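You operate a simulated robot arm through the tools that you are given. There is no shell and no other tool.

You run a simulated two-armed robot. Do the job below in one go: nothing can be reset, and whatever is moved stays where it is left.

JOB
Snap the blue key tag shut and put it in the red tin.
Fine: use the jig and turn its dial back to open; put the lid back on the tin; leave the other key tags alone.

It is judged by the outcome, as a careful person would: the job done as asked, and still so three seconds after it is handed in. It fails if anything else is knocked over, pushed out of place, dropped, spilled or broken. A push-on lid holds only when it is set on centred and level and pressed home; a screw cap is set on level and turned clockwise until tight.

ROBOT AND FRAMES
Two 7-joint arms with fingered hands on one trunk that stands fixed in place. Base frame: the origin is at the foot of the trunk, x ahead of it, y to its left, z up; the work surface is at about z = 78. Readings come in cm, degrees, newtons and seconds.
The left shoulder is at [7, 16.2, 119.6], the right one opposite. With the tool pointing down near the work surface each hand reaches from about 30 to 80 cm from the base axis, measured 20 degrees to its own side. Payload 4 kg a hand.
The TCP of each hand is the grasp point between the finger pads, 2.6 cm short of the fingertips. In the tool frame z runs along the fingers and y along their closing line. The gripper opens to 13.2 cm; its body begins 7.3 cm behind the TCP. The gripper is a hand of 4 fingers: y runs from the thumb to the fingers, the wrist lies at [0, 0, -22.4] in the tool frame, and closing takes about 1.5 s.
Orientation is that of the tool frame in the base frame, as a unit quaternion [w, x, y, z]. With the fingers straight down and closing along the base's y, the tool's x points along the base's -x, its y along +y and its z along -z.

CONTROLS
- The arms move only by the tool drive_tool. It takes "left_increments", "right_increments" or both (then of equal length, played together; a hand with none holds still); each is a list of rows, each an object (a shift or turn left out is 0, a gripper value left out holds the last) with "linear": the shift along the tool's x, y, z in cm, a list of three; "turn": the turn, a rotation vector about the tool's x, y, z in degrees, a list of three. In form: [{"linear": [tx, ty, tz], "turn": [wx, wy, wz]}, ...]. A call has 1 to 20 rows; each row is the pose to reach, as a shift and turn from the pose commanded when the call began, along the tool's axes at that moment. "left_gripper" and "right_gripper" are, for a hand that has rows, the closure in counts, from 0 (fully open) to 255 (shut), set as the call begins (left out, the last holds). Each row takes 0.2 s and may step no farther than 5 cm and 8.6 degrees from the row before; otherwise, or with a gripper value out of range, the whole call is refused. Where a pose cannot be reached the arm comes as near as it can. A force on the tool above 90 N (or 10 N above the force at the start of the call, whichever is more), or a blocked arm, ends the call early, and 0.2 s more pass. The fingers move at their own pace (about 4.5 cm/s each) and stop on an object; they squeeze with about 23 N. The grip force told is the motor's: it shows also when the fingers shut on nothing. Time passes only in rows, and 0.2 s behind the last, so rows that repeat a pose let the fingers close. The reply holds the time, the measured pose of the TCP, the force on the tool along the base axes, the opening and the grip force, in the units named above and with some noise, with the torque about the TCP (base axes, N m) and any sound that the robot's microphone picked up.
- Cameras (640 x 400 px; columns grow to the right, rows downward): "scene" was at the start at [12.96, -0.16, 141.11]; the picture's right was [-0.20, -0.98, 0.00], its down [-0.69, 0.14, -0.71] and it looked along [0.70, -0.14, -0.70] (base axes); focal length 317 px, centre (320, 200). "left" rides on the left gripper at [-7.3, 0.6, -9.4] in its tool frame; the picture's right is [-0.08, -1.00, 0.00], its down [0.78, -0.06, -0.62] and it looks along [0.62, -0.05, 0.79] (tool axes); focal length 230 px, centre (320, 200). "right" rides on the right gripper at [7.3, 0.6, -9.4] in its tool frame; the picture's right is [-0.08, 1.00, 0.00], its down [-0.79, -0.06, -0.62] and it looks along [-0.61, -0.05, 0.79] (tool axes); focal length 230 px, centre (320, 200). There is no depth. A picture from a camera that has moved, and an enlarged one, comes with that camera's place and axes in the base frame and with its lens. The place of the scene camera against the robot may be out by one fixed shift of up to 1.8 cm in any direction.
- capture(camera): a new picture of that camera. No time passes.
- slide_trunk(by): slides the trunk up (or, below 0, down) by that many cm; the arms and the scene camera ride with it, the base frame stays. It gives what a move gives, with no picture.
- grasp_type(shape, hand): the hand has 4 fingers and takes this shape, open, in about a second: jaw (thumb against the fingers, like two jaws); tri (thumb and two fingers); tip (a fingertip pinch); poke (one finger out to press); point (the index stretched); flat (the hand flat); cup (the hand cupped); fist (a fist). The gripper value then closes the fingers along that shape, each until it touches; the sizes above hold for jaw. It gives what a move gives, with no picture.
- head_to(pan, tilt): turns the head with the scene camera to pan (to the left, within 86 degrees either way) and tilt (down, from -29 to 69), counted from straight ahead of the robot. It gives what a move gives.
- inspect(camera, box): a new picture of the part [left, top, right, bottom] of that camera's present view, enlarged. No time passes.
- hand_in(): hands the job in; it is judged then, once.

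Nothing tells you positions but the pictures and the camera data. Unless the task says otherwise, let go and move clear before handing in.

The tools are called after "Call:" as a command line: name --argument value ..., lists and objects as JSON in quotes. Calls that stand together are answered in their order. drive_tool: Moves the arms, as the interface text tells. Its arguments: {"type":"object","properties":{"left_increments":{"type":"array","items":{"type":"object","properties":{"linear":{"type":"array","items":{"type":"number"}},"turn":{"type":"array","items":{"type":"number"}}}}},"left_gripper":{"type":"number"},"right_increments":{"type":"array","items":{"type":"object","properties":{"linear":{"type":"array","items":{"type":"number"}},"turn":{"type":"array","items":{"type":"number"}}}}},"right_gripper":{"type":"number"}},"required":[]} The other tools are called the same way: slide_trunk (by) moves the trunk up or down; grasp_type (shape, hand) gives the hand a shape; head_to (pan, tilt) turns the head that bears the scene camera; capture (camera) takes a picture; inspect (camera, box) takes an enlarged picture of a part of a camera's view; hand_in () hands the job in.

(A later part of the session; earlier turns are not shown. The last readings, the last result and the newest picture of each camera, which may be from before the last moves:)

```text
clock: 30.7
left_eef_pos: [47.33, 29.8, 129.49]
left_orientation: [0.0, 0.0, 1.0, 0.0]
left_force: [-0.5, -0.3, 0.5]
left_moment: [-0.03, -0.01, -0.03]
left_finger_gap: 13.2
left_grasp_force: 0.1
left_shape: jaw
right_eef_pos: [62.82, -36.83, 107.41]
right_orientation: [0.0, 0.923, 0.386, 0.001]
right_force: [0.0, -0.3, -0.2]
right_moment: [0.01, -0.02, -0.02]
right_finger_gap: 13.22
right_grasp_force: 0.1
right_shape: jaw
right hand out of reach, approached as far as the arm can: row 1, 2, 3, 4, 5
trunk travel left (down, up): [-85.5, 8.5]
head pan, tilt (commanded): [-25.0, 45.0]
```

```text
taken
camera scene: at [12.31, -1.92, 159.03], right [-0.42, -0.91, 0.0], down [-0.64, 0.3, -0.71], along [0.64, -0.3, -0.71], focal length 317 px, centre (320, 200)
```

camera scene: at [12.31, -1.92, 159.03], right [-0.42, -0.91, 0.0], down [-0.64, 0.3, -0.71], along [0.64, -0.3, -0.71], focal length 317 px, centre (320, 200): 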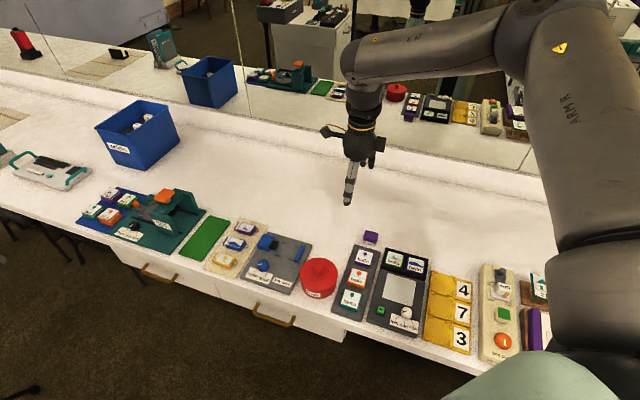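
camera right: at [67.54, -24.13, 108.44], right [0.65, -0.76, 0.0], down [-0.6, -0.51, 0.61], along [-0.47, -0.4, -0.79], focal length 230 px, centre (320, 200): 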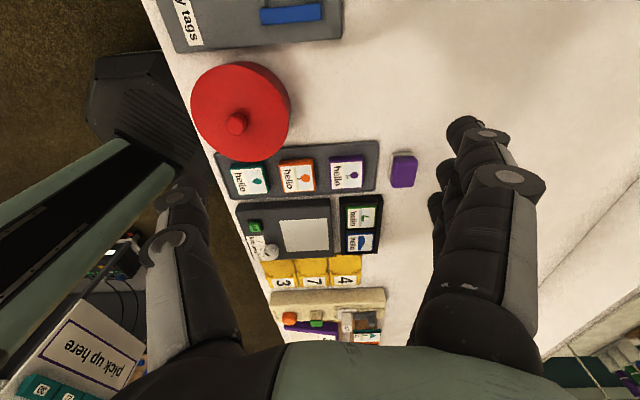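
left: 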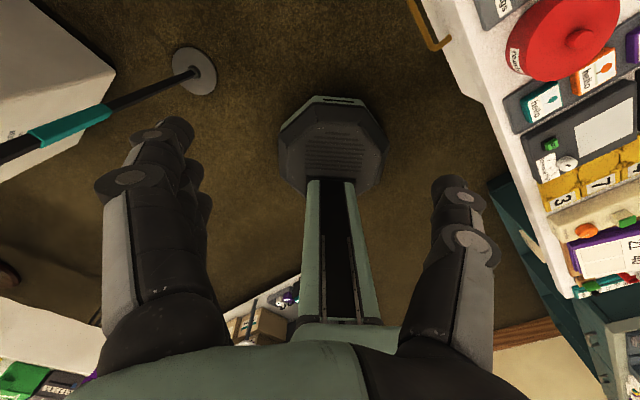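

Now the arm can't get low either, so its shoulder joints are jammed at their limits. I'll return the right arm to roughly its starting posture and lower the trunk again, then approach from there.

Call:
drive_tool --right_increments '[{"linear": [-0.7, -0.2, -1.2], "turn": [0, 0, -8.4]}, {"linear": [-1.4, -0.5, -2.4], "turn": [0, 0, -16.8]}, {"linear": [-2.1, -0.7, -3.6], "turn": [0, 0, -25.2]}, {"linear": [-2.8, -1, -4.8], "turn": [0, 0, -33.6]}, {"linear": [-3.5, -1.2, -6], "turn": [0, 0, -42]}, {"linear": [-4.2, -1.5, -7.2], "turn": [0, 0, -50.4]}, {"linear": [-4.9, -1.7, -8.4], "turn": [0, 0, -58.8]}, {"linear": [-5.6, -2, -9.6], "turn": [0, 0, -67.2]}, {"linear": [-6.3, -2.2, -10.8], "turn": [0, 0, -75.6]}, {"linear": [-7, -2.5, -12], "turn": [0, 0, -84]}, {"linear": [-7.7, -2.7, -13.2], "turn": [0, 0, -92.4]}, {"linear": [-8.4, -3, -14.4], "turn": [0, 0, -100.8]}, {"linear": [-9.1, -3.2, -15.6], "turn": [0, 0, -109.2]}, {"linear": [-9.8, -3.5, -16.8], "turn": [0, 0, -117.6]}, {"linear": [-10.4, -3.7, -18], "turn": [0, 0, -126]}, {"linear": [-10.8, -3.9, -18.7], "turn": [0, 0, -134]}]'

Call:
slide_trunk --by -18

Call:
head_to --pan -45 --tilt 25

Call:
capture --camera "scene"

```text
clock: 34.1
left_eef_pos: [47.36, 29.73, 129.48]
left_orientation: [0.0, 0.0, 1.0, 0.0]
left_force: [-0.2, -0.3, -0.5]
left_moment: [-0.05, 0.01, -0.03]
left_finger_gap: 13.19
left_grasp_force: 0.1
left_shape: jaw
right_eef_pos: [52.91, -41.88, 126.77]
right_orientation: [0.0, 0.005, 1.0, -0.001]
right_force: [0.6, 0.6, 0.1]
right_moment: [0.0, -0.02, 0.0]
right_finger_gap: 13.18
right_grasp_force: 0.0
right_shape: jaw
trunk travel left (down, up): [-85.5, 8.5]
head pan, tilt (commanded): [-25.0, 45.0]
```

```text
clock: 36.1
left_eef_pos: [47.47, 29.82, 111.57]
left_orientation: [0.0, 0.0, 1.0, 0.0]
left_force: [-0.3, -0.7, -0.2]
left_moment: [0.02, 0.02, -0.01]
left_finger_gap: 13.2
left_grasp_force: 0.2
left_shape: jaw
right_eef_pos: [52.9, -41.89, 108.72]
right_orientation: [-0.001, 0.006, 1.0, 0.001]
right_force: [0.0, 0.8, -0.2]
right_moment: [-0.01, -0.01, 0.02]
right_finger_gap: 13.19
right_grasp_force: 0.0
right_shape: jaw
trunk travel left (down, up): [-67.5, 26.5]
head pan, tilt (commanded): [-25.0, 45.0]
```

```text
clock: 36.9
left_eef_pos: [47.33, 29.81, 111.44]
left_orientation: [0.0, 0.0, 1.0, 0.0]
left_force: [-0.6, -0.9, -1.4]
left_moment: [0.0, 0.03, 0.0]
left_finger_gap: 13.19
left_grasp_force: 0.0
left_shape: jaw
right_eef_pos: [52.96, -41.96, 108.8]
right_orientation: [0.0, 0.006, 1.0, -0.001]
right_force: [-1.0, 0.6, 0.5]
right_moment: [-0.05, -0.02, 0.0]
right_finger_gap: 13.19
right_grasp_force: 0.1
right_shape: jaw
trunk travel left (down, up): [-67.5, 26.5]
head pan, tilt (commanded): [-45.0, 25.0]
```

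```text
taken
camera scene: at [11.47, -5.01, 144.08], right [-0.71, -0.71, 0.0], down [-0.3, 0.3, -0.91], along [0.64, -0.64, -0.42], focal length 317 px, centre (320, 200)
```

scene: 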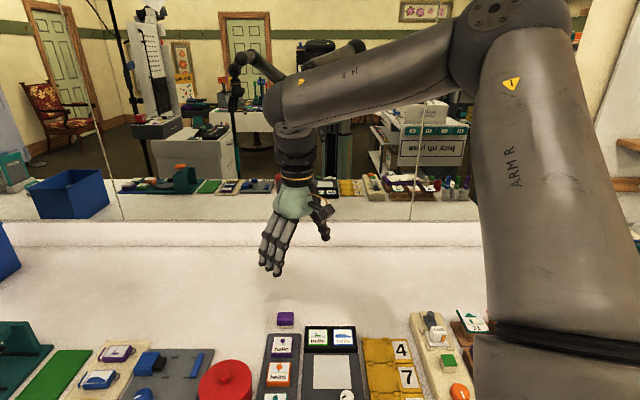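

I'm back near the starting posture with the elbow raised. I'll try a direct forward and downward extension from here, over the bare bench behind the purple block.

Call:
drive_tool --right_increments '[{"linear": [-3, 0.4, 2.6]}, {"linear": [-6, 0.8, 5.2]}, {"linear": [-9, 1.2, 7.8]}, {"linear": [-12, 1.6, 10.4]}, {"linear": [-15, 2, 13]}, {"linear": [-18, 2, 13]}]'

Call:
capture --camera "scene"

```text
clock: 38.3
left_eef_pos: [47.33, 29.89, 111.43]
left_orientation: [0.0, -0.001, 1.0, 0.0]
left_force: [0.9, 0.6, -0.2]
left_moment: [-0.01, 0.0, -0.01]
left_finger_gap: 13.19
left_grasp_force: 0.0
left_shape: jaw
right_eef_pos: [64.84, -40.26, 95.97]
right_orientation: [0.002, 0.006, 1.0, -0.001]
right_force: [0.1, -0.2, 0.1]
right_moment: [-0.04, -0.02, 0.03]
right_finger_gap: 13.17
right_grasp_force: 0.0
right_shape: jaw
right hand out of reach, approached as far as the arm can: row 5, 6
trunk travel left (down, up): [-67.5, 26.5]
head pan, tilt (commanded): [-45.0, 25.0]
```

```text
taken
camera scene: at [11.45, -4.99, 144.09], right [-0.71, -0.71, 0.0], down [-0.3, 0.3, -0.91], along [0.64, -0.64, -0.42], focal length 317 px, centre (320, 200)
```

scene: 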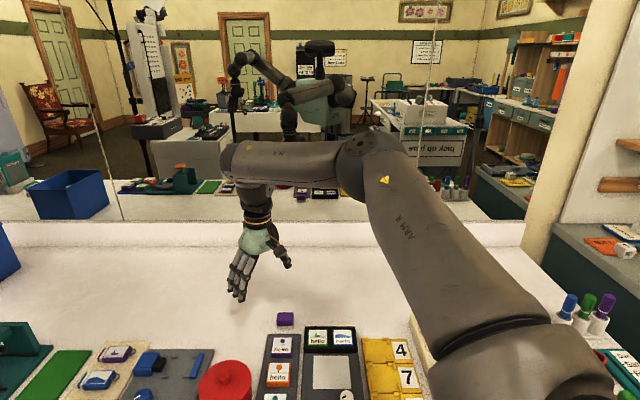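

The arm stops again near 62 cm from the shoulder. I'll try pushing gently outward over more rows to see whether the posture creeps past this point.

Call:
drive_tool --right_increments '[{"linear": [-0.5, 0.3, 0.5]}, {"linear": [-1, 0.6, 1]}, {"linear": [-1.5, 0.9, 1.5]}, {"linear": [-2, 1.2, 2]}, {"linear": [-2.5, 1.5, 2.5]}, {"linear": [-3, 1.8, 3]}, {"linear": [-3.5, 2.1, 3.5]}, {"linear": [-4, 2.4, 4]}]'

```text
clock: 40.1
left_eef_pos: [47.43, 29.69, 111.5]
left_orientation: [0.001, 0.001, 1.0, 0.0]
left_force: [-0.6, 0.1, -0.2]
left_moment: [0.02, 0.0, -0.03]
left_finger_gap: 13.18
left_grasp_force: 0.1
left_shape: jaw
right_eef_pos: [64.37, -38.86, 93.0]
right_orientation: [0.002, 0.006, 1.0, 0.0]
right_force: [-0.4, -0.2, 0.7]
right_moment: [0.01, -0.01, 0.0]
right_finger_gap: 13.2
right_grasp_force: 0.1
right_shape: jaw
right hand out of reach, approached as far as the arm can: row 1, 2, 3, 4, 5, 6, 7, 8
trunk travel left (down, up): [-67.5, 26.5]
head pan, tilt (commanded): [-45.0, 25.0]
```

The arm just slides along a fixed boundary, as if the shoulder is locked in an awkward branch. I'll look down at the right shoulder to understand its joints.

Call:
head_to --pan -70 --tilt 60

Call:
capture --camera "scene"

Call:
head_to --pan 70 --tilt 60

Call:
capture --camera "scene"

Call:
head_to --pan -40 --tilt 5

Call:
capture --camera "scene"

```text
clock: 41.1
left_eef_pos: [47.42, 29.71, 111.52]
left_orientation: [0.0, 0.0, 1.0, -0.001]
left_force: [0.3, -0.1, -0.3]
left_moment: [0.02, 0.01, 0.02]
left_finger_gap: 13.2
left_grasp_force: 0.1
left_shape: jaw
right_eef_pos: [64.43, -38.79, 92.94]
right_orientation: [0.001, 0.006, 1.0, 0.0]
right_force: [-0.5, -1.0, 0.0]
right_moment: [-0.03, -0.04, -0.01]
right_finger_gap: 13.19
right_grasp_force: 0.1
right_shape: jaw
trunk travel left (down, up): [-67.5, 26.5]
head pan, tilt (commanded): [-70.0, 60.0]
```

```text
taken
camera scene: at [7.24, -4.78, 139.09], right [-0.94, -0.34, 0.0], down [-0.3, 0.81, -0.5], along [0.17, -0.47, -0.87], focal length 317 px, centre (320, 200)
```

scene: 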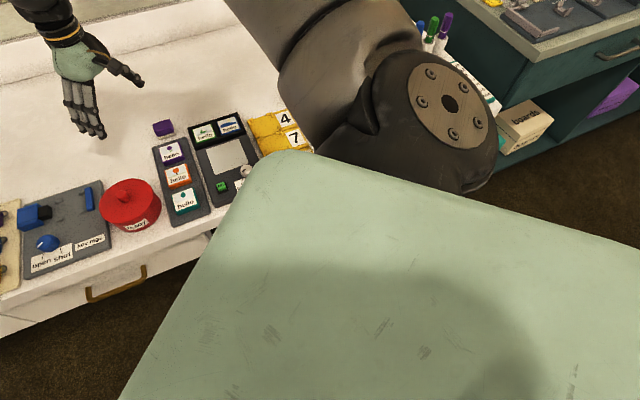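

```text
clock: 43.4
left_eef_pos: [47.35, 29.87, 111.46]
left_orientation: [0.0, 0.0, 1.0, 0.0]
left_force: [-0.4, -1.0, -0.9]
left_moment: [0.03, 0.03, 0.01]
left_finger_gap: 13.17
left_grasp_force: 0.0
left_shape: jaw
right_eef_pos: [64.26, -38.88, 92.91]
right_orientation: [0.001, 0.006, 1.0, 0.001]
right_force: [-0.3, -0.3, -0.2]
right_moment: [-0.01, 0.0, 0.01]
right_finger_gap: 13.18
right_grasp_force: 0.2
right_shape: jaw
trunk travel left (down, up): [-67.5, 26.5]
head pan, tilt (commanded): [70.0, 60.0]
```

```text
taken
camera scene: at [7.24, 7.75, 139.08], right [0.94, -0.34, 0.0], down [-0.3, -0.81, -0.5], along [0.17, 0.47, -0.87], focal length 317 px, centre (320, 200)
```

scene: 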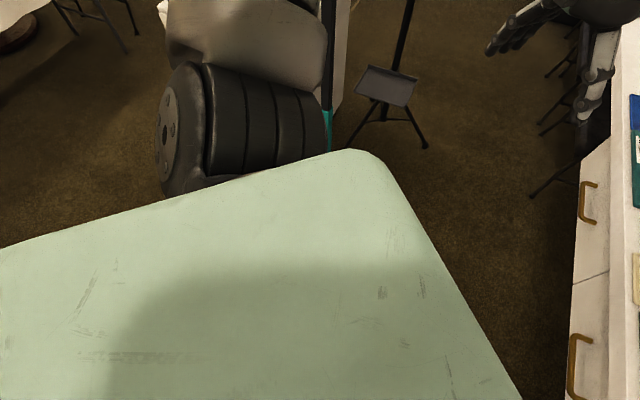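

```text
clock: 45.3
left_eef_pos: [47.34, 29.75, 111.52]
left_orientation: [0.0, 0.001, 1.0, -0.001]
left_force: [0.5, -0.9, -0.1]
left_moment: [-0.02, 0.02, 0.0]
left_finger_gap: 13.18
left_grasp_force: 0.0
left_shape: jaw
right_eef_pos: [64.29, -38.78, 93.04]
right_orientation: [0.0, 0.006, 1.0, 0.0]
right_force: [0.0, 0.0, 0.5]
right_moment: [0.03, -0.02, -0.01]
right_finger_gap: 13.18
right_grasp_force: 0.0
right_shape: jaw
trunk travel left (down, up): [-67.5, 26.5]
head pan, tilt (commanded): [-40.0, 5.0]
```

```text
taken
camera scene: at [12.0, -4.41, 147.33], right [-0.64, -0.77, 0.0], down [-0.07, 0.06, -1.0], along [0.76, -0.64, -0.09], focal length 317 px, centre (320, 200)
```

scene: 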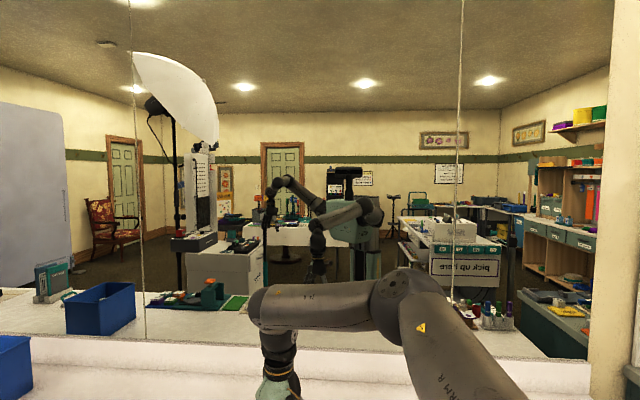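

The right shoulder looks folded over backward, with its first joint near a backward limit, which locks the elbow. I'll raise the trunk for clearance and swing the arm out to the side at full stretch, so the shoulder can come round to a natural posture.

Call:
slide_trunk --by 26

Call:
drive_tool --right_increments '[{"linear": [2.05, -3.73, -1.53], "turn": [0, 0, 6]}, {"linear": [4.1, -7.47, -3.07], "turn": [0, 0, 12]}, {"linear": [6.15, -11.2, -4.6], "turn": [0, 0, 18]}, {"linear": [8.2, -14.93, -6.13], "turn": [0, 0, 24]}, {"linear": [10.25, -18.67, -7.67], "turn": [0, 0, 30]}, {"linear": [12.3, -22.4, -9.2], "turn": [0, 0, 36]}, {"linear": [15.63, -24.9, -9.37], "turn": [0, 0, 42]}, {"linear": [18.97, -27.4, -9.53], "turn": [0, 0, 48]}, {"linear": [22.3, -29.9, -9.7], "turn": [0, 0, 54]}, {"linear": [25.63, -32.4, -9.87], "turn": [0, 0, 60]}, {"linear": [28.97, -34.9, -10.03], "turn": [0, 0, 66]}, {"linear": [32.3, -37.4, -10.2], "turn": [0, 0, 72]}]'

Call:
head_to --pan -70 --tilt 25

Call:
capture --camera "scene"

```text
clock: 47.9
left_eef_pos: [47.36, 29.89, 137.44]
left_orientation: [-0.001, -0.001, 1.0, 0.0]
left_force: [0.2, -0.5, -0.2]
left_moment: [0.03, 0.01, -0.01]
left_finger_gap: 13.15
left_grasp_force: 0.0
left_shape: jaw
right_eef_pos: [64.34, -38.92, 119.04]
right_orientation: [0.001, 0.006, 1.0, 0.001]
right_force: [-0.4, -0.1, 0.0]
right_moment: [0.04, 0.0, 0.03]
right_finger_gap: 13.21
right_grasp_force: 0.0
right_shape: jaw
trunk travel left (down, up): [-93.5, 0.5]
head pan, tilt (commanded): [-40.0, 5.0]
```

```text
clock: 50.5
left_eef_pos: [47.34, 29.61, 137.58]
left_orientation: [-0.001, -0.001, 1.0, 0.001]
left_force: [-0.2, -0.5, -0.1]
left_moment: [0.04, 0.02, 0.01]
left_finger_gap: 13.17
left_grasp_force: 0.1
left_shape: jaw
right_eef_pos: [31.36, -75.83, 129.19]
right_orientation: [0.001, 0.593, 0.805, 0.002]
right_force: [-0.3, 0.2, -0.2]
right_moment: [0.02, 0.0, -0.01]
right_finger_gap: 13.17
right_grasp_force: 0.1
right_shape: jaw
trunk travel left (down, up): [-93.5, 0.5]
head pan, tilt (commanded): [-40.0, 5.0]
```

```text
clock: 51.5
left_eef_pos: [47.58, 29.76, 137.48]
left_orientation: [0.0, 0.0, 1.0, 0.0]
left_force: [0.5, 0.7, -0.3]
left_moment: [-0.01, -0.01, -0.02]
left_finger_gap: 13.16
left_grasp_force: 0.1
left_shape: jaw
right_eef_pos: [31.62, -75.69, 129.23]
right_orientation: [0.001, 0.592, 0.806, 0.0]
right_force: [0.8, 0.0, 0.2]
right_moment: [-0.02, 0.0, 0.01]
right_finger_gap: 13.19
right_grasp_force: 0.0
right_shape: jaw
trunk travel left (down, up): [-93.5, 0.5]
head pan, tilt (commanded): [-70.0, 25.0]
```

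```text
taken
camera scene: at [8.16, -7.14, 170.1], right [-0.94, -0.34, 0.0], down [-0.15, 0.4, -0.91], along [0.31, -0.85, -0.42], focal length 317 px, centre (320, 200)
```

scene: 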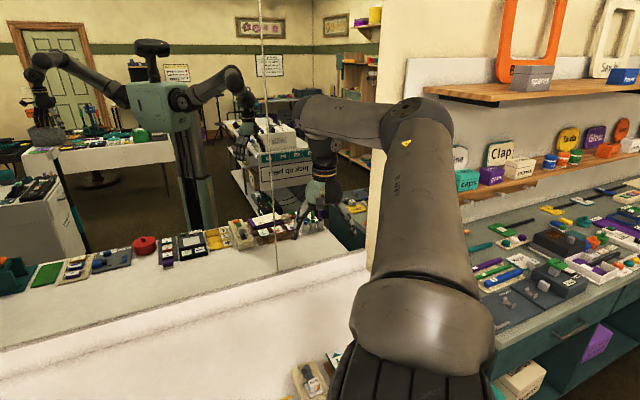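

The arm moves freely out here. I'll continue the swing to fully sideways, slightly back, then bring it down a little.

Call:
drive_tool --right_increments '[{"linear": [0.2, -4.2, 0], "turn": [0, 0, 6]}, {"linear": [0.4, -8.5, 0], "turn": [0, 0, 12]}, {"linear": [0.6, -12.7, 0], "turn": [0, 0, 18]}, {"linear": [0.8, -16.9, 0], "turn": [0, 0, 24]}, {"linear": [1, -21.1, 0], "turn": [0, 0, 30]}, {"linear": [1.16, -25.4, 0], "turn": [0, 0, 36]}, {"linear": [2.1, -28.2, 2.5], "turn": [0, 0, 36]}, {"linear": [3.1, -31.1, 6], "turn": [0, 0, 36]}]'

Call:
capture --camera "scene"

```text
clock: 53.3
left_eef_pos: [47.13, 29.72, 137.63]
left_orientation: [0.001, -0.001, 1.0, 0.0]
left_force: [0.4, 0.8, 0.2]
left_moment: [-0.02, 0.0, 0.01]
left_finger_gap: 13.16
left_grasp_force: 0.1
left_shape: jaw
right_eef_pos: [0.86, -82.36, 123.04]
right_orientation: [0.0, 0.813, 0.582, 0.002]
right_force: [-0.7, 0.3, 0.4]
right_moment: [0.0, -0.04, 0.0]
right_finger_gap: 13.17
right_grasp_force: 0.0
right_shape: jaw
trunk travel left (down, up): [-93.5, 0.5]
head pan, tilt (commanded): [-70.0, 25.0]
```

```text
taken
camera scene: at [7.83, -7.27, 170.11], right [-0.94, -0.34, 0.0], down [-0.14, 0.4, -0.91], along [0.31, -0.85, -0.42], focal length 317 px, centre (320, 200)
```

scene: 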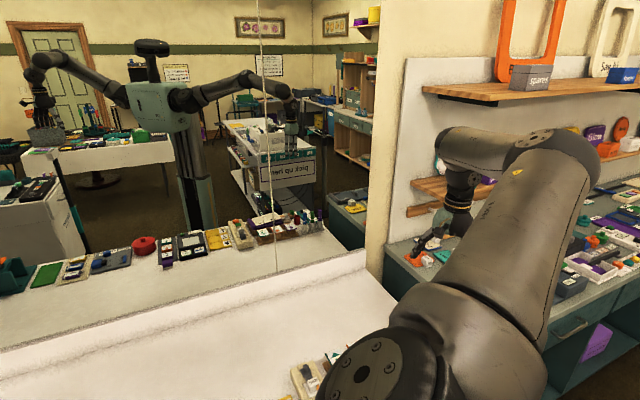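

The first shoulder joint has come round to the natural side. Now I'll bring the hand forward and down so the upper arm drops below horizontal.

Call:
drive_tool --right_increments '[{"linear": [1.4, 2, 3.3], "turn": [0, 0, -2.4]}, {"linear": [2.8, 4, 6.6], "turn": [0, 0, -4.8]}, {"linear": [4.2, 6, 9.9], "turn": [0, 0, -7.2]}, {"linear": [5.6, 8, 13.2], "turn": [0, 0, -9.6]}, {"linear": [7, 10, 16.5], "turn": [0, 0, -12]}, {"linear": [8.4, 12, 19.8], "turn": [0, 0, -14.4]}]'

Call:
capture --camera "scene"

```text
clock: 54.7
left_eef_pos: [47.51, 29.68, 137.5]
left_orientation: [-0.001, 0.0, 1.0, 0.0]
left_force: [0.2, 0.6, -0.2]
left_moment: [0.03, 0.0, -0.03]
left_finger_gap: 13.19
left_grasp_force: 0.0
left_shape: jaw
right_eef_pos: [15.17, -78.24, 103.42]
right_orientation: [0.001, 0.733, 0.68, 0.001]
right_force: [0.4, 0.5, -0.9]
right_moment: [0.0, 0.01, 0.0]
right_finger_gap: 13.18
right_grasp_force: 0.0
right_shape: jaw
trunk travel left (down, up): [-93.5, 0.5]
head pan, tilt (commanded): [-70.0, 25.0]
```

```text
taken
camera scene: at [8.26, -7.29, 170.08], right [-0.94, -0.34, 0.0], down [-0.15, 0.4, -0.91], along [0.31, -0.85, -0.42], focal length 317 px, centre (320, 200)
```

scene: 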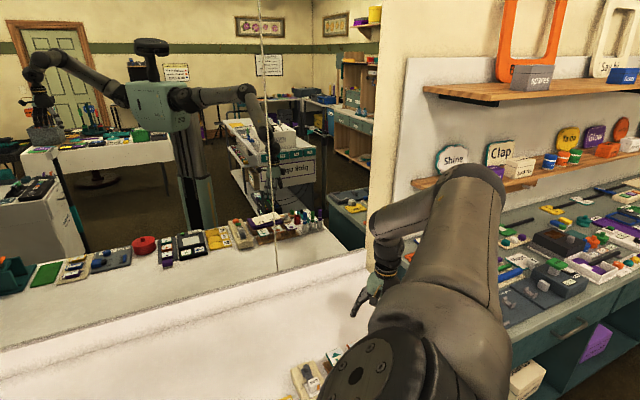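

The upper arm is nearly sideways but still a bit above horizontal. I'll take it through the sideways point with the arm fully straight, from up-and-back to down-and-forward, well above everything.

Call:
drive_tool --right_increments '[{"linear": [-1.21, -2.24, -3.51]}, {"linear": [-2.42, -4.48, -7.02]}, {"linear": [-3.62, -6.71, -10.54]}, {"linear": [-4.83, -8.95, -14.05]}, {"linear": [-6.04, -11.19, -17.56]}, {"linear": [-7.25, -13.43, -21.08]}, {"linear": [-8.45, -15.66, -24.59]}, {"linear": [-9.66, -17.9, -28.1]}, {"linear": [-9.34, -14.8, -25.6]}, {"linear": [-9.03, -11.7, -23.1]}, {"linear": [-8.71, -8.6, -20.6]}, {"linear": [-8.4, -5.5, -18.1]}, {"linear": [-8.1, -2.4, -15.6]}, {"linear": [-7.8, 0.7, -13]}, {"linear": [-7.44, 3.76, -10.5]}]'

Call:
capture --camera "scene"

```text
clock: 57.9
left_eef_pos: [47.58, 29.76, 137.5]
left_orientation: [-0.001, 0.0, 1.0, 0.0]
left_force: [1.7, 0.4, 0.0]
left_moment: [0.02, 0.03, 0.01]
left_finger_gap: 13.17
left_grasp_force: 0.0
left_shape: jaw
right_eef_pos: [18.28, -85.76, 113.87]
right_orientation: [0.0, 0.734, 0.679, 0.0]
right_force: [-0.7, 0.2, -0.8]
right_moment: [0.02, 0.03, -0.01]
right_finger_gap: 13.2
right_grasp_force: 0.0
right_shape: jaw
trunk travel left (down, up): [-93.5, 0.5]
head pan, tilt (commanded): [-70.0, 25.0]
```

```text
taken
camera scene: at [8.3, -7.26, 170.08], right [-0.94, -0.34, 0.0], down [-0.15, 0.4, -0.91], along [0.31, -0.85, -0.42], focal length 317 px, centre (320, 200)
```

scene: 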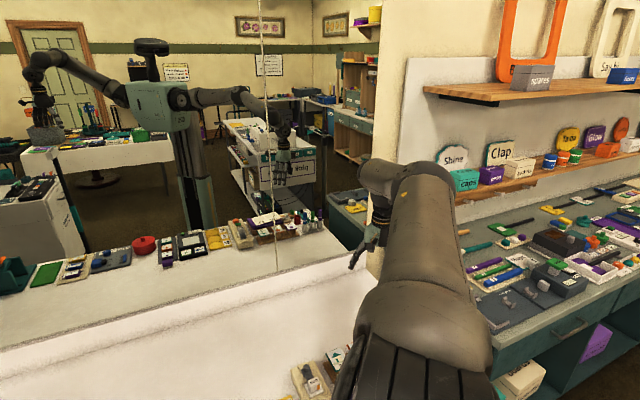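

The reach is longer than I assumed, so the arm wasn't straight and passed above the sideways point. I'll repeat the crossing at full stretch.

Call:
drive_tool --right_increments '[{"linear": [-1.1, -3.1, -2.6]}, {"linear": [-2.2, -6.3, -5.2]}, {"linear": [-3.3, -9.4, -7.8]}, {"linear": [-4.4, -12.6, -10.4]}, {"linear": [-5.5, -15.7, -13]}, {"linear": [-6.6, -18.8, -15.6]}, {"linear": [-7.76, -21.98, -18.1]}, {"linear": [-7.76, -21.98, -18.1]}, {"linear": [-7.5, -19.2, -15.9]}, {"linear": [-7.3, -16.4, -13.7]}, {"linear": [-7.1, -13.6, -11.5]}, {"linear": [-6.9, -10.8, -9.25]}, {"linear": [-6.7, -8, -7]}, {"linear": [-6.5, -5.2, -4.8]}, {"linear": [-6.3, -2.4, -2.6]}, {"linear": [-6.1, 0.4, -0.4]}]'

Call:
capture --camera "scene"

```text
clock: 61.3
left_eef_pos: [47.58, 29.74, 137.51]
left_orientation: [-0.001, 0.0, 1.0, 0.001]
left_force: [-0.5, 0.0, 0.2]
left_moment: [0.0, -0.02, 0.0]
left_finger_gap: 13.16
left_grasp_force: 0.1
left_shape: jaw
right_eef_pos: [18.13, -92.1, 114.0]
right_orientation: [0.001, 0.734, 0.679, 0.002]
right_force: [0.3, 0.4, 0.3]
right_moment: [0.03, 0.01, -0.01]
right_finger_gap: 13.18
right_grasp_force: 0.1
right_shape: jaw
trunk travel left (down, up): [-93.5, 0.5]
head pan, tilt (commanded): [-70.0, 25.0]
```

```text
taken
camera scene: at [8.26, -7.27, 170.08], right [-0.94, -0.34, 0.0], down [-0.15, 0.4, -0.91], along [0.31, -0.85, -0.42], focal length 317 px, centre (320, 200)
```

scene: 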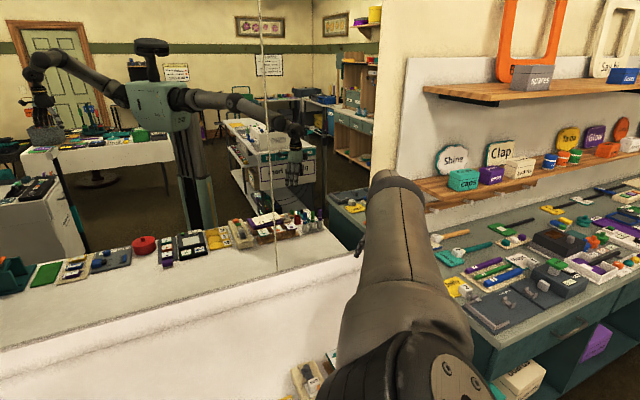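

Still not quite straight; the arm is longer than I thought, which will help later. One more crossing, at a full stretch of about 83 cm.

Call:
drive_tool --right_increments '[{"linear": [-1, -3.2, -2.7]}, {"linear": [-2.1, -6.5, -5.4]}, {"linear": [-3.2, -9.7, -8.1]}, {"linear": [-4.2, -12.9, -10.7]}, {"linear": [-5.3, -16.1, -13.4]}, {"linear": [-6.4, -19.4, -16.1]}, {"linear": [-7.4, -22.6, -18.8]}, {"linear": [-7.4, -22.6, -18.8]}, {"linear": [-7.4, -22.6, -18.8]}, {"linear": [-7.2, -20.2, -16.9]}, {"linear": [-7, -17.8, -15]}, {"linear": [-6.8, -15.4, -13]}, {"linear": [-6.7, -13, -11.1]}, {"linear": [-6.5, -10.6, -9.2]}, {"linear": [-6.3, -8.2, -7.3]}, {"linear": [-6.1, -5.8, -5.3]}, {"linear": [-6, -3.4, -3.4]}, {"linear": [-5.8, -1, -1.5]}, {"linear": [-5.6, 1.3, 0.4]}]'

Call:
capture --camera "scene"

```text
clock: 65.3
left_eef_pos: [47.59, 29.67, 137.53]
left_orientation: [-0.001, 0.0, 1.0, 0.0]
left_force: [0.4, 0.3, -0.7]
left_moment: [0.01, 0.0, 0.01]
left_finger_gap: 13.21
left_grasp_force: 0.0
left_shape: jaw
right_eef_pos: [17.02, -92.55, 115.41]
right_orientation: [0.001, 0.734, 0.68, 0.0]
right_force: [0.7, -0.2, 0.1]
right_moment: [0.0, -0.01, 0.0]
right_finger_gap: 13.21
right_grasp_force: 0.0
right_shape: jaw
right hand out of reach, approached as far as the arm can: row 4, 5, 6, 7, 8, 9, 10, 11, 12, 13, 14, 15, 16, 17, 18, 19
trunk travel left (down, up): [-93.5, 0.5]
head pan, tilt (commanded): [-70.0, 25.0]
```

```text
taken
camera scene: at [8.21, -7.22, 170.08], right [-0.94, -0.34, 0.0], down [-0.15, 0.4, -0.91], along [0.31, -0.85, -0.42], focal length 317 px, centre (320, 200)
```

scene: 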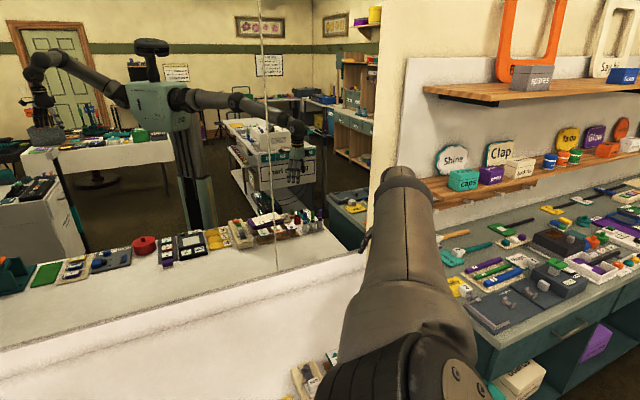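

The arm reached full stretch but rolled back over the top. I'll cross the other way, from forward-up to back-and-down, where the joint limit should force a clean crossing, and then come forward again.

Call:
drive_tool --right_increments '[{"linear": [0.1, -3.2, 1.5]}, {"linear": [0.2, -6.3, 2.9]}, {"linear": [0.3, -9.5, 4.4]}, {"linear": [0.4, -12.6, 5.8]}, {"linear": [0.5, -15.8, 7.3]}, {"linear": [0.6, -18.9, 8.7]}, {"linear": [0.7, -22.1, 10.2]}, {"linear": [0.7, -22.1, 10.2]}]'

Call:
capture --camera "scene"

```text
clock: 67.1
left_eef_pos: [47.33, 29.79, 137.53]
left_orientation: [0.0, -0.001, 1.0, 0.0]
left_force: [-0.2, 0.0, 0.2]
left_moment: [-0.01, 0.0, 0.01]
left_finger_gap: 13.2
left_grasp_force: 0.0
left_shape: jaw
right_eef_pos: [-4.05, -88.79, 106.26]
right_orientation: [0.001, 0.734, 0.68, 0.001]
right_force: [-0.4, -0.8, 1.2]
right_moment: [-0.01, -0.04, -0.01]
right_finger_gap: 13.21
right_grasp_force: 0.1
right_shape: jaw
right hand out of reach, approached as far as the arm can: row 6, 7, 8
trunk travel left (down, up): [-93.5, 0.5]
head pan, tilt (commanded): [-70.0, 25.0]
```

```text
taken
camera scene: at [7.94, -7.18, 170.1], right [-0.94, -0.34, 0.0], down [-0.14, 0.4, -0.91], along [0.31, -0.85, -0.42], focal length 317 px, centre (320, 200)
```

scene: 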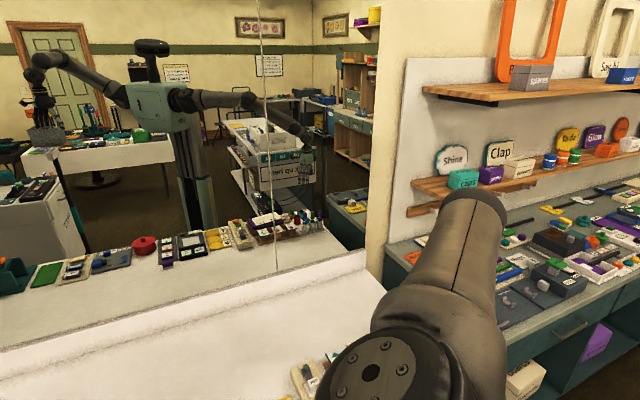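

The shoulder keeps rolling over the top. Before going on, I'll test how far the left arm can reach forward and inward from its own posture.

Call:
drive_tool --left_increments '[{"linear": [-1.8, -3.6, 1.6]}, {"linear": [-3.6, -7.1, 3.3]}, {"linear": [-5.4, -10.6, 4.9]}, {"linear": [-7.2, -14.2, 6.6]}, {"linear": [-9, -17.7, 8.2]}, {"linear": [-10.8, -21.3, 9.9]}, {"linear": [-12.6, -24.8, 11.5]}, {"linear": [-16, -27, 12]}, {"linear": [-19, -29, 13]}]'

Call:
head_to --pan 25 --tilt 35

Call:
capture --camera "scene"

```text
clock: 69.1
left_eef_pos: [66.53, 0.26, 124.43]
left_orientation: [0.0, 0.002, 1.0, 0.002]
left_force: [0.2, -0.2, 0.3]
left_moment: [0.01, -0.01, -0.02]
left_finger_gap: 13.19
left_grasp_force: 0.1
left_shape: jaw
right_eef_pos: [-3.79, -89.08, 106.03]
right_orientation: [-0.001, 0.733, 0.68, 0.002]
right_force: [0.2, -0.4, 0.2]
right_moment: [0.04, 0.0, -0.02]
right_finger_gap: 13.18
right_grasp_force: 0.0
right_shape: jaw
trunk travel left (down, up): [-93.5, 0.5]
head pan, tilt (commanded): [-70.0, 25.0]
```

```text
clock: 70.8
left_eef_pos: [66.57, 0.76, 124.42]
left_orientation: [0.001, -0.001, 1.0, 0.0]
left_force: [0.8, -0.2, 0.0]
left_moment: [-0.03, -0.02, 0.02]
left_finger_gap: 13.16
left_grasp_force: 0.1
left_shape: jaw
right_eef_pos: [-3.87, -88.8, 106.27]
right_orientation: [0.001, 0.733, 0.68, 0.001]
right_force: [0.2, 0.0, 0.5]
right_moment: [0.01, 0.01, 0.01]
right_finger_gap: 13.17
right_grasp_force: 0.1
right_shape: jaw
trunk travel left (down, up): [-93.5, 0.5]
head pan, tilt (commanded): [25.0, 35.0]
```

```text
taken
camera scene: at [12.93, 5.21, 168.51], right [0.42, -0.91, 0.0], down [-0.52, -0.24, -0.82], along [0.74, 0.35, -0.57], focal length 317 px, centre (320, 200)
```

scene: 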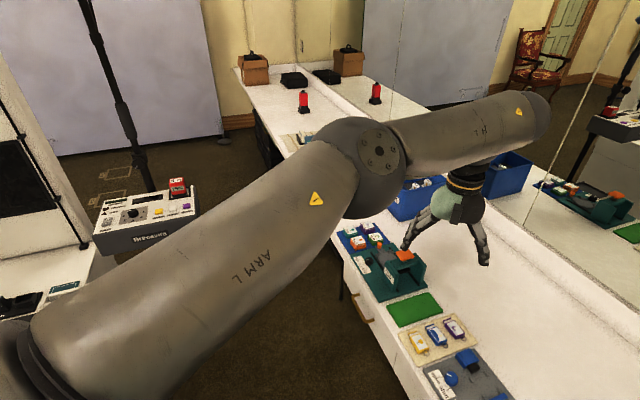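

The left arm reaches (66.5,0.5) with no trouble, so it's the arm for this job. I'll bring the right arm back to a safe parked spot before lowering the trunk.

Call:
drive_tool --right_increments '[{"linear": [0.72, 0.17, -4.4]}, {"linear": [1.43, 0.35, -8.85]}, {"linear": [2.15, 0.52, -13.3]}, {"linear": [2.86, 0.69, -17.7]}, {"linear": [4.14, 4.44, -18.5], "turn": [0, 0, -4]}, {"linear": [5.42, 8.19, -19.4], "turn": [0, 0, -8]}, {"linear": [6.7, 11.94, -20.2], "turn": [0, 0, -12]}, {"linear": [7.99, 15.7, -21], "turn": [0, 0, -16]}, {"linear": [9.27, 19.45, -21.9], "turn": [0, 0, -20]}, {"linear": [10.55, 23.2, -22.7], "turn": [0, 0, -24]}, {"linear": [13.82, 26.56, -22.9], "turn": [0, 0, -28]}, {"linear": [17.09, 29.92, -23.1], "turn": [0, 0, -32]}, {"linear": [20.36, 33.28, -23.3], "turn": [0, 0, -36]}, {"linear": [23.63, 36.64, -23.5], "turn": [0, 0, -40]}, {"linear": [26.9, 40, -23.7], "turn": [0, 0, -44]}, {"linear": [30.06, 42.16, -24.1], "turn": [0, 0, -48]}, {"linear": [33.22, 44.32, -24.5], "turn": [0, 0, -52]}, {"linear": [36.38, 46.48, -24.9], "turn": [0, 0, -56]}, {"linear": [39.54, 48.64, -25.3], "turn": [0, 0, -60]}, {"linear": [42.7, 50.8, -25.7], "turn": [0, 0, -64]}]'

Call:
head_to --pan -20 --tilt 45

Call:
capture --camera "scene"

```text
clock: 75.0
left_eef_pos: [66.66, 0.99, 124.44]
left_orientation: [0.0, 0.0, 1.0, 0.0]
left_force: [0.4, 0.4, -0.1]
left_moment: [-0.02, 0.01, -0.01]
left_finger_gap: 13.19
left_grasp_force: 0.1
left_shape: jaw
right_eef_pos: [50.18, -50.17, 132.19]
right_orientation: [0.001, 0.26, 0.966, -0.001]
right_force: [0.0, -0.5, 1.0]
right_moment: [0.01, 0.04, 0.04]
right_finger_gap: 13.18
right_grasp_force: 0.1
right_shape: jaw
trunk travel left (down, up): [-93.5, 0.5]
head pan, tilt (commanded): [25.0, 35.0]
```

```text
clock: 76.1
left_eef_pos: [66.53, 0.72, 124.33]
left_orientation: [0.0, 0.0, 1.0, 0.001]
left_force: [-0.6, 0.8, 0.4]
left_moment: [-0.05, -0.02, 0.0]
left_finger_gap: 13.19
left_grasp_force: 0.1
left_shape: jaw
right_eef_pos: [50.0, -50.31, 132.13]
right_orientation: [0.001, 0.263, 0.965, 0.0]
right_force: [-0.8, -0.3, 0.4]
right_moment: [0.04, 0.03, 0.02]
right_finger_gap: 13.2
right_grasp_force: 0.2
right_shape: jaw
trunk travel left (down, up): [-93.5, 0.5]
head pan, tilt (commanded): [-20.0, 45.0]
```

```text
taken
camera scene: at [12.6, -1.31, 167.03], right [-0.34, -0.94, 0.0], down [-0.66, 0.24, -0.71], along [0.66, -0.24, -0.71], focal length 317 px, centre (320, 200)
```

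scene: 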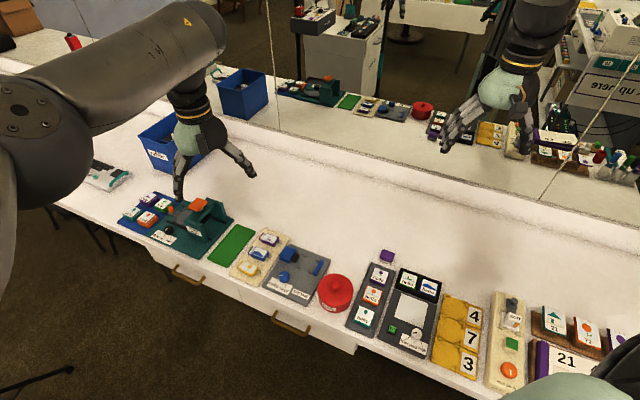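

Both arms are clear. I'll lower the trunk back to its starting height and then try the left hand over the jig and tags.

Call:
slide_trunk --by -26

Call:
drive_tool --left_increments '[{"linear": [0, -1.5, 0], "turn": [0, 0, -7.5]}, {"linear": [0, -3, 0], "turn": [0, 0, -15]}, {"linear": [0, -4.5, 0], "turn": [0, 0, -22.5]}, {"linear": [0, -6, 0], "turn": [0, 0, -30]}, {"linear": [0, -7.5, 0], "turn": [0, 0, -37.5]}, {"linear": [0, -9, 0], "turn": [0, 0, -45]}]'

Call:
capture --camera "left"

Call:
capture --camera "scene"

```text
clock: 78.8
left_eef_pos: [66.57, 0.77, 98.55]
left_orientation: [0.001, 0.0, 1.0, 0.0]
left_force: [0.2, -0.5, 0.0]
left_moment: [-0.03, 0.01, 0.03]
left_finger_gap: 13.16
left_grasp_force: 0.0
left_shape: jaw
right_eef_pos: [49.92, -50.23, 106.15]
right_orientation: [0.001, 0.261, 0.965, 0.0]
right_force: [-1.0, -0.1, 0.1]
right_moment: [-0.03, -0.01, -0.03]
right_finger_gap: 13.2
right_grasp_force: 0.1
right_shape: jaw
trunk travel left (down, up): [-67.5, 26.5]
head pan, tilt (commanded): [-20.0, 45.0]
```

```text
clock: 80.2
left_eef_pos: [65.18, -7.33, 98.41]
left_orientation: [0.001, -0.384, 0.923, -0.001]
left_force: [0.1, -0.7, 0.0]
left_moment: [0.01, 0.04, 0.03]
left_finger_gap: 13.19
left_grasp_force: 0.1
left_shape: jaw
left hand out of reach, approached as far as the arm can: row 5, 6
right_eef_pos: [49.96, -50.28, 106.15]
right_orientation: [0.002, 0.261, 0.965, 0.001]
right_force: [-0.2, 0.4, -0.3]
right_moment: [-0.02, 0.01, -0.03]
right_finger_gap: 13.22
right_grasp_force: 0.1
right_shape: jaw
trunk travel left (down, up): [-67.5, 26.5]
head pan, tilt (commanded): [-20.0, 45.0]
```

```text
taken
camera left: at [69.86, -1.7, 107.66], right [0.76, -0.65, 0.0], down [-0.51, -0.6, 0.62], along [-0.4, -0.47, -0.79], focal length 230 px, centre (320, 200)
```

left: 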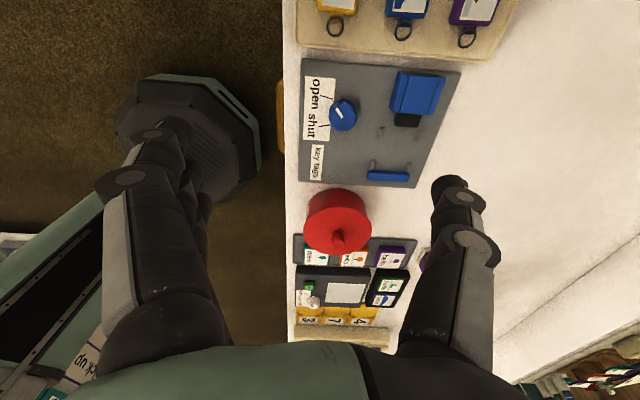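

```text
taken
camera scene: at [12.56, -1.32, 141.03], right [-0.34, -0.94, 0.0], down [-0.66, 0.24, -0.71], along [0.66, -0.24, -0.71], focal length 317 px, centre (320, 200)
```

scene: 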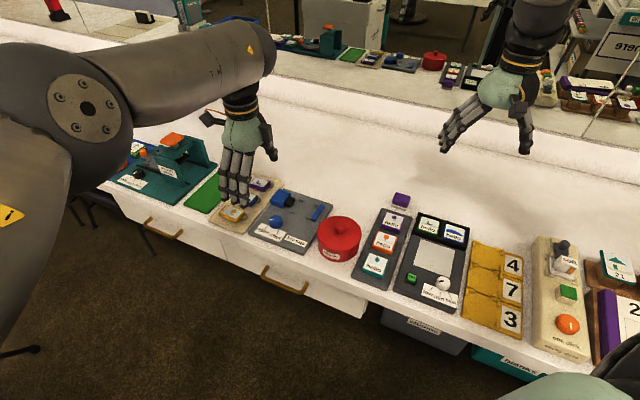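

The left hand, turned to the bench angle, is now right by the jig and tags, though near its boundary. I'll try reaching outward and lower toward the blue tag from here.

Call:
drive_tool --left_increments '[{"linear": [-2.6, -1.5, 2.8]}, {"linear": [-5.2, -3, 5.6]}, {"linear": [-7.8, -4.6, 8.4]}]'

Call:
capture --camera "scene"

```text
clock: 81.0
left_eef_pos: [67.52, -3.4, 90.85]
left_orientation: [0.002, -0.383, 0.924, -0.001]
left_force: [0.2, 0.1, 0.6]
left_moment: [0.0, 0.01, -0.02]
left_finger_gap: 13.17
left_grasp_force: 0.0
left_shape: jaw
left hand out of reach, approached as far as the arm can: row 1, 2, 3
right_eef_pos: [50.01, -50.27, 106.13]
right_orientation: [0.001, 0.261, 0.965, 0.001]
right_force: [0.2, -0.7, 0.4]
right_moment: [0.02, -0.01, 0.0]
right_finger_gap: 13.18
right_grasp_force: 0.0
right_shape: jaw
trunk travel left (down, up): [-67.5, 26.5]
head pan, tilt (commanded): [-20.0, 45.0]
```

```text
taken
camera scene: at [12.62, -1.29, 141.03], right [-0.34, -0.94, 0.0], down [-0.66, 0.24, -0.71], along [0.66, -0.24, -0.71], focal length 317 px, centre (320, 200)
```

scene: 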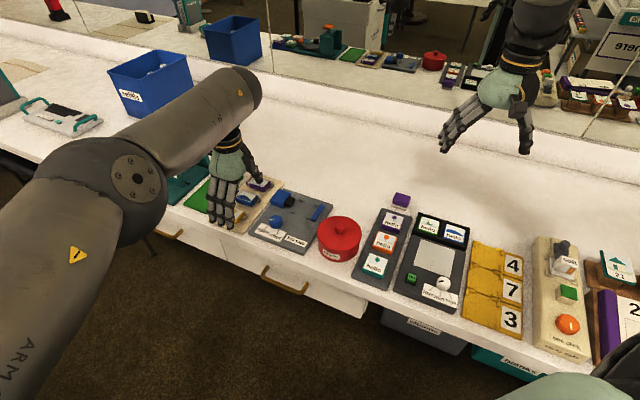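

I'll test whether tilting the left hand outward extends its reach.

Call:
drive_tool --left_increments '[{"turn": [6, -3, 0]}, {"turn": [12, -6, 0]}, {"turn": [18, -9, 0]}, {"linear": [-1.2, -2.4, 0], "turn": [18, -9, 0]}, {"linear": [-2.4, -4.8, 0], "turn": [18, -9, 0]}, {"linear": [-3.6, -7.1, 0], "turn": [18, -9, 0]}]'

Call:
capture --camera "scene"

```text
clock: 82.4
left_eef_pos: [74.78, -5.91, 90.98]
left_orientation: [0.133, -0.375, 0.91, -0.113]
left_force: [0.2, -0.4, 0.9]
left_moment: [0.0, -0.01, -0.02]
left_finger_gap: 13.2
left_grasp_force: 0.1
left_shape: jaw
right_eef_pos: [50.05, -50.39, 106.11]
right_orientation: [0.002, 0.261, 0.965, 0.001]
right_force: [-0.2, 0.5, -0.4]
right_moment: [0.04, 0.02, -0.01]
right_finger_gap: 13.18
right_grasp_force: 0.0
right_shape: jaw
trunk travel left (down, up): [-67.5, 26.5]
head pan, tilt (commanded): [-20.0, 45.0]
```

```text
taken
camera scene: at [12.59, -1.52, 141.03], right [-0.34, -0.94, 0.0], down [-0.66, 0.24, -0.71], along [0.66, -0.24, -0.71], focal length 317 px, centre (320, 200)
```

scene: 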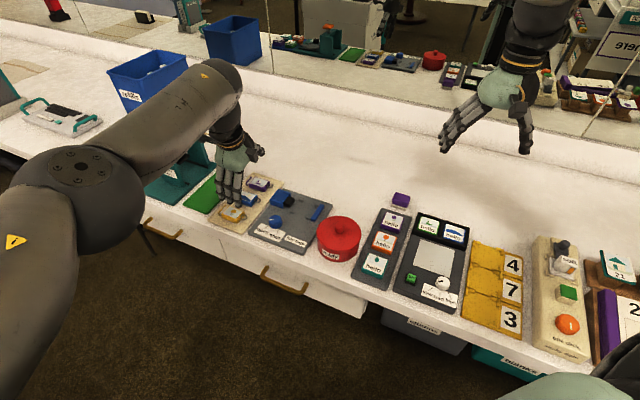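

With a 20° outward tilt the left hand reached (74.8,-5.9) easily, so wrist angle is what limits it. I'll push a bit further at the same height to find the limit at this tilt.

Call:
drive_tool --left_increments '[{"linear": [-1.3, -2.5, 1]}, {"linear": [-2.5, -5, 2.1]}, {"linear": [-3.8, -7.5, 3.1]}]'

Call:
capture --camera "left"

```text
clock: 83.2
left_eef_pos: [76.81, -6.35, 91.17]
left_orientation: [0.132, -0.376, 0.91, -0.116]
left_force: [-0.3, 0.0, 0.1]
left_moment: [0.0, 0.01, -0.01]
left_finger_gap: 13.18
left_grasp_force: 0.1
left_shape: jaw
left hand out of reach, approached as far as the arm can: row 1, 2, 3
right_eef_pos: [49.98, -50.16, 106.18]
right_orientation: [0.001, 0.261, 0.965, 0.0]
right_force: [0.1, -0.9, 0.4]
right_moment: [0.0, 0.0, 0.04]
right_finger_gap: 13.19
right_grasp_force: 0.1
right_shape: jaw
trunk travel left (down, up): [-67.5, 26.5]
head pan, tilt (commanded): [-20.0, 45.0]
```

```text
taken
camera left: at [78.2, 0.3, 100.73], right [0.71, -0.63, 0.32], down [-0.7, -0.54, 0.48], along [-0.13, -0.56, -0.82], focal length 230 px, centre (320, 200)
```

left: 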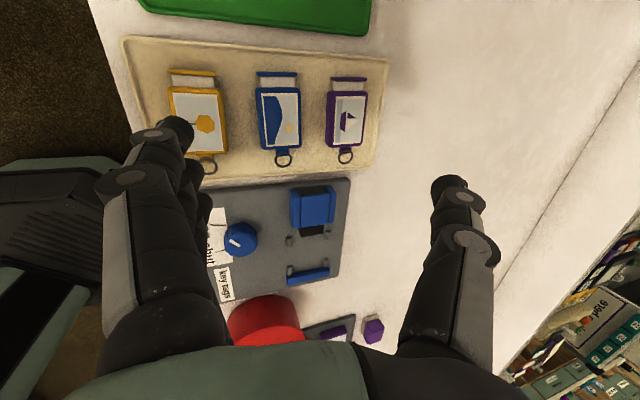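

I now see the arm's effective shoulder sits about 10 cm further out than the point given, so the left arm is truly at full stretch here. Properly unfolded, the right arm would be the better one for the jig and tin. I'll compare both shoulders once more.

Call:
head_to --pan 75 --tilt 55

Call:
capture --camera "scene"

Call:
head_to --pan -75 --tilt 55

Call:
capture --camera "scene"

```text
clock: 84.9
left_eef_pos: [76.82, -6.24, 91.0]
left_orientation: [0.133, -0.377, 0.909, -0.114]
left_force: [-0.9, -0.3, 0.3]
left_moment: [-0.03, 0.0, 0.01]
left_finger_gap: 13.22
left_grasp_force: 0.2
left_shape: jaw
right_eef_pos: [50.04, -50.22, 106.17]
right_orientation: [0.002, 0.262, 0.965, 0.001]
right_force: [-0.5, -0.1, 0.0]
right_moment: [0.03, -0.02, -0.02]
right_finger_gap: 13.22
right_grasp_force: 0.0
right_shape: jaw
trunk travel left (down, up): [-67.5, 26.5]
head pan, tilt (commanded): [75.0, 55.0]
```

```text
taken
camera scene: at [6.83, 8.43, 139.69], right [0.97, -0.26, 0.0], down [-0.21, -0.79, -0.57], along [0.15, 0.55, -0.82], focal length 317 px, centre (320, 200)
```

scene: 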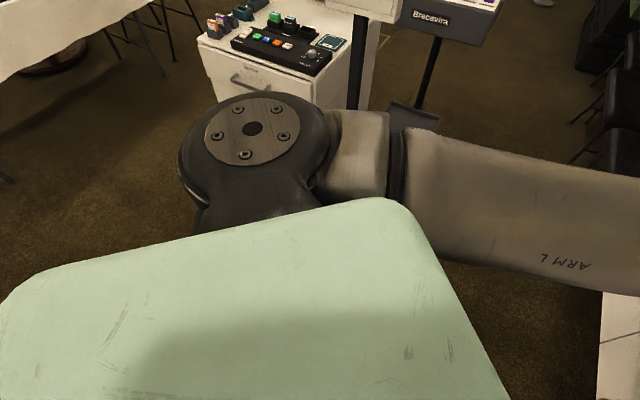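

```text
clock: 87.2
left_eef_pos: [76.78, -6.31, 91.09]
left_orientation: [0.133, -0.377, 0.909, -0.115]
left_force: [0.1, -0.8, -0.3]
left_moment: [-0.01, -0.01, -0.03]
left_finger_gap: 13.18
left_grasp_force: 0.1
left_shape: jaw
right_eef_pos: [50.05, -50.29, 106.16]
right_orientation: [0.001, 0.261, 0.965, 0.0]
right_force: [-0.6, 0.0, -0.4]
right_moment: [0.0, 0.0, 0.02]
right_finger_gap: 13.19
right_grasp_force: 0.0
right_shape: jaw
trunk travel left (down, up): [-67.5, 26.5]
head pan, tilt (commanded): [-75.0, 55.0]
```

```text
taken
camera scene: at [6.83, -5.49, 139.69], right [-0.97, -0.26, 0.0], down [-0.21, 0.79, -0.57], along [0.15, -0.55, -0.82], focal length 317 px, centre (320, 200)
```

scene: 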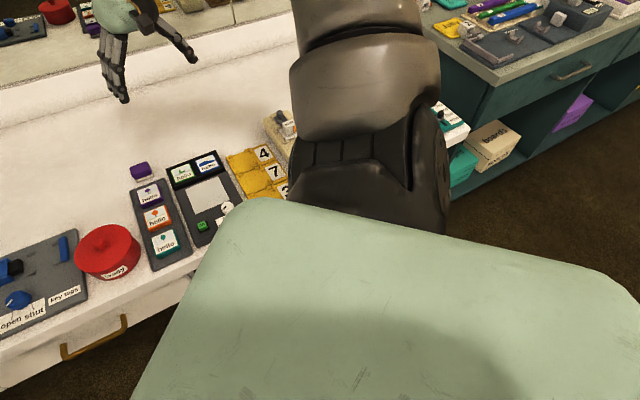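

I'll compare the two wrists up close in the scene view, to see whether the right wrist is flipped relative to the left.

Call:
head_to --pan -20 --tilt 35

Call:
capture --camera "scene"

Call:
inspect --camera "scene" --box '[420, 0, 640, 220]'

Call:
inspect --camera "scene" --box '[120, 80, 340, 300]'

```text
clock: 88.5
left_eef_pos: [76.81, -6.33, 91.04]
left_orientation: [0.132, -0.377, 0.909, -0.115]
left_force: [0.0, 0.5, -0.3]
left_moment: [0.01, -0.03, 0.02]
left_finger_gap: 13.18
left_grasp_force: 0.0
left_shape: jaw
right_eef_pos: [49.97, -50.26, 106.27]
right_orientation: [0.002, 0.261, 0.965, 0.001]
right_force: [-0.5, -0.6, 0.0]
right_moment: [-0.02, 0.0, -0.01]
right_finger_gap: 13.19
right_grasp_force: 0.1
right_shape: jaw
trunk travel left (down, up): [-67.5, 26.5]
head pan, tilt (commanded): [-20.0, 35.0]
```

```text
taken
camera scene: at [13.23, -1.55, 142.51], right [-0.34, -0.94, 0.0], down [-0.54, 0.2, -0.82], along [0.77, -0.28, -0.57], focal length 317 px, centre (320, 200)
```

scene: 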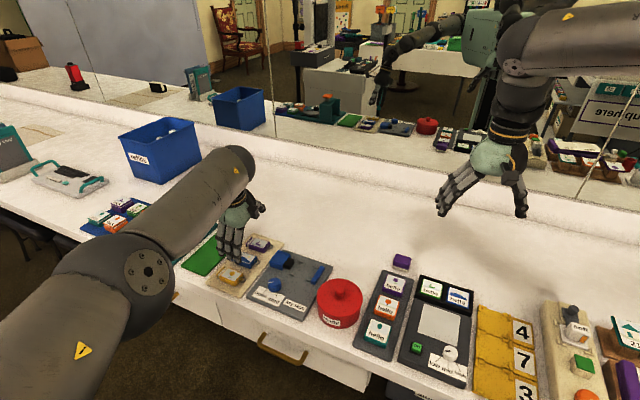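

```text
1.82 times, centred on (530, 110) of scene
camera zoom: at [13.23, -1.55, 142.51], right [-0.34, -0.94, 0.0], down [-0.54, 0.2, -0.82], along [0.77, -0.28, -0.57], focal length 577 px, centre (-62, 364)
```

zoom: 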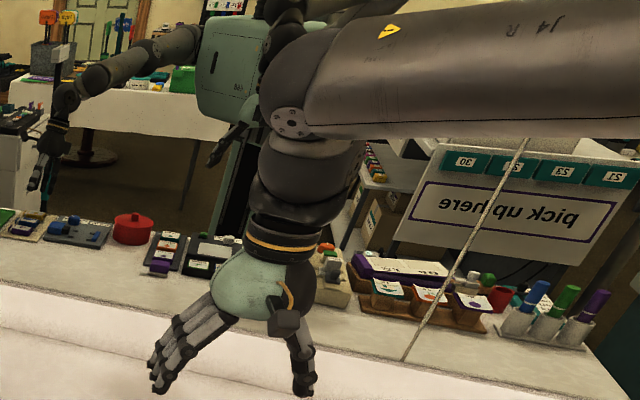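

```text
1.82 times, centred on (230, 190) of scene
camera zoom: at [13.23, -1.55, 142.51], right [-0.34, -0.94, 0.0], down [-0.54, 0.2, -0.82], along [0.77, -0.28, -0.57], focal length 577 px, centre (484, 218)
```

zoom: 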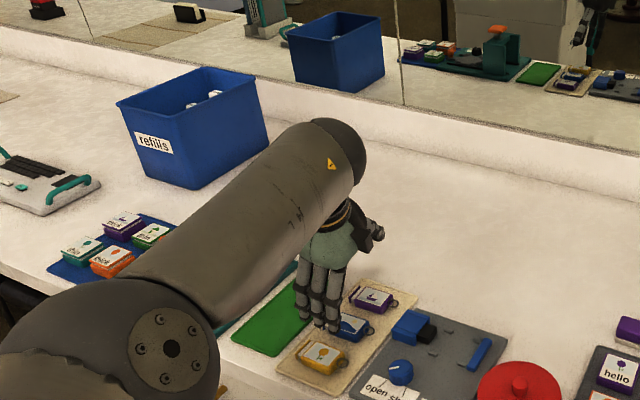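

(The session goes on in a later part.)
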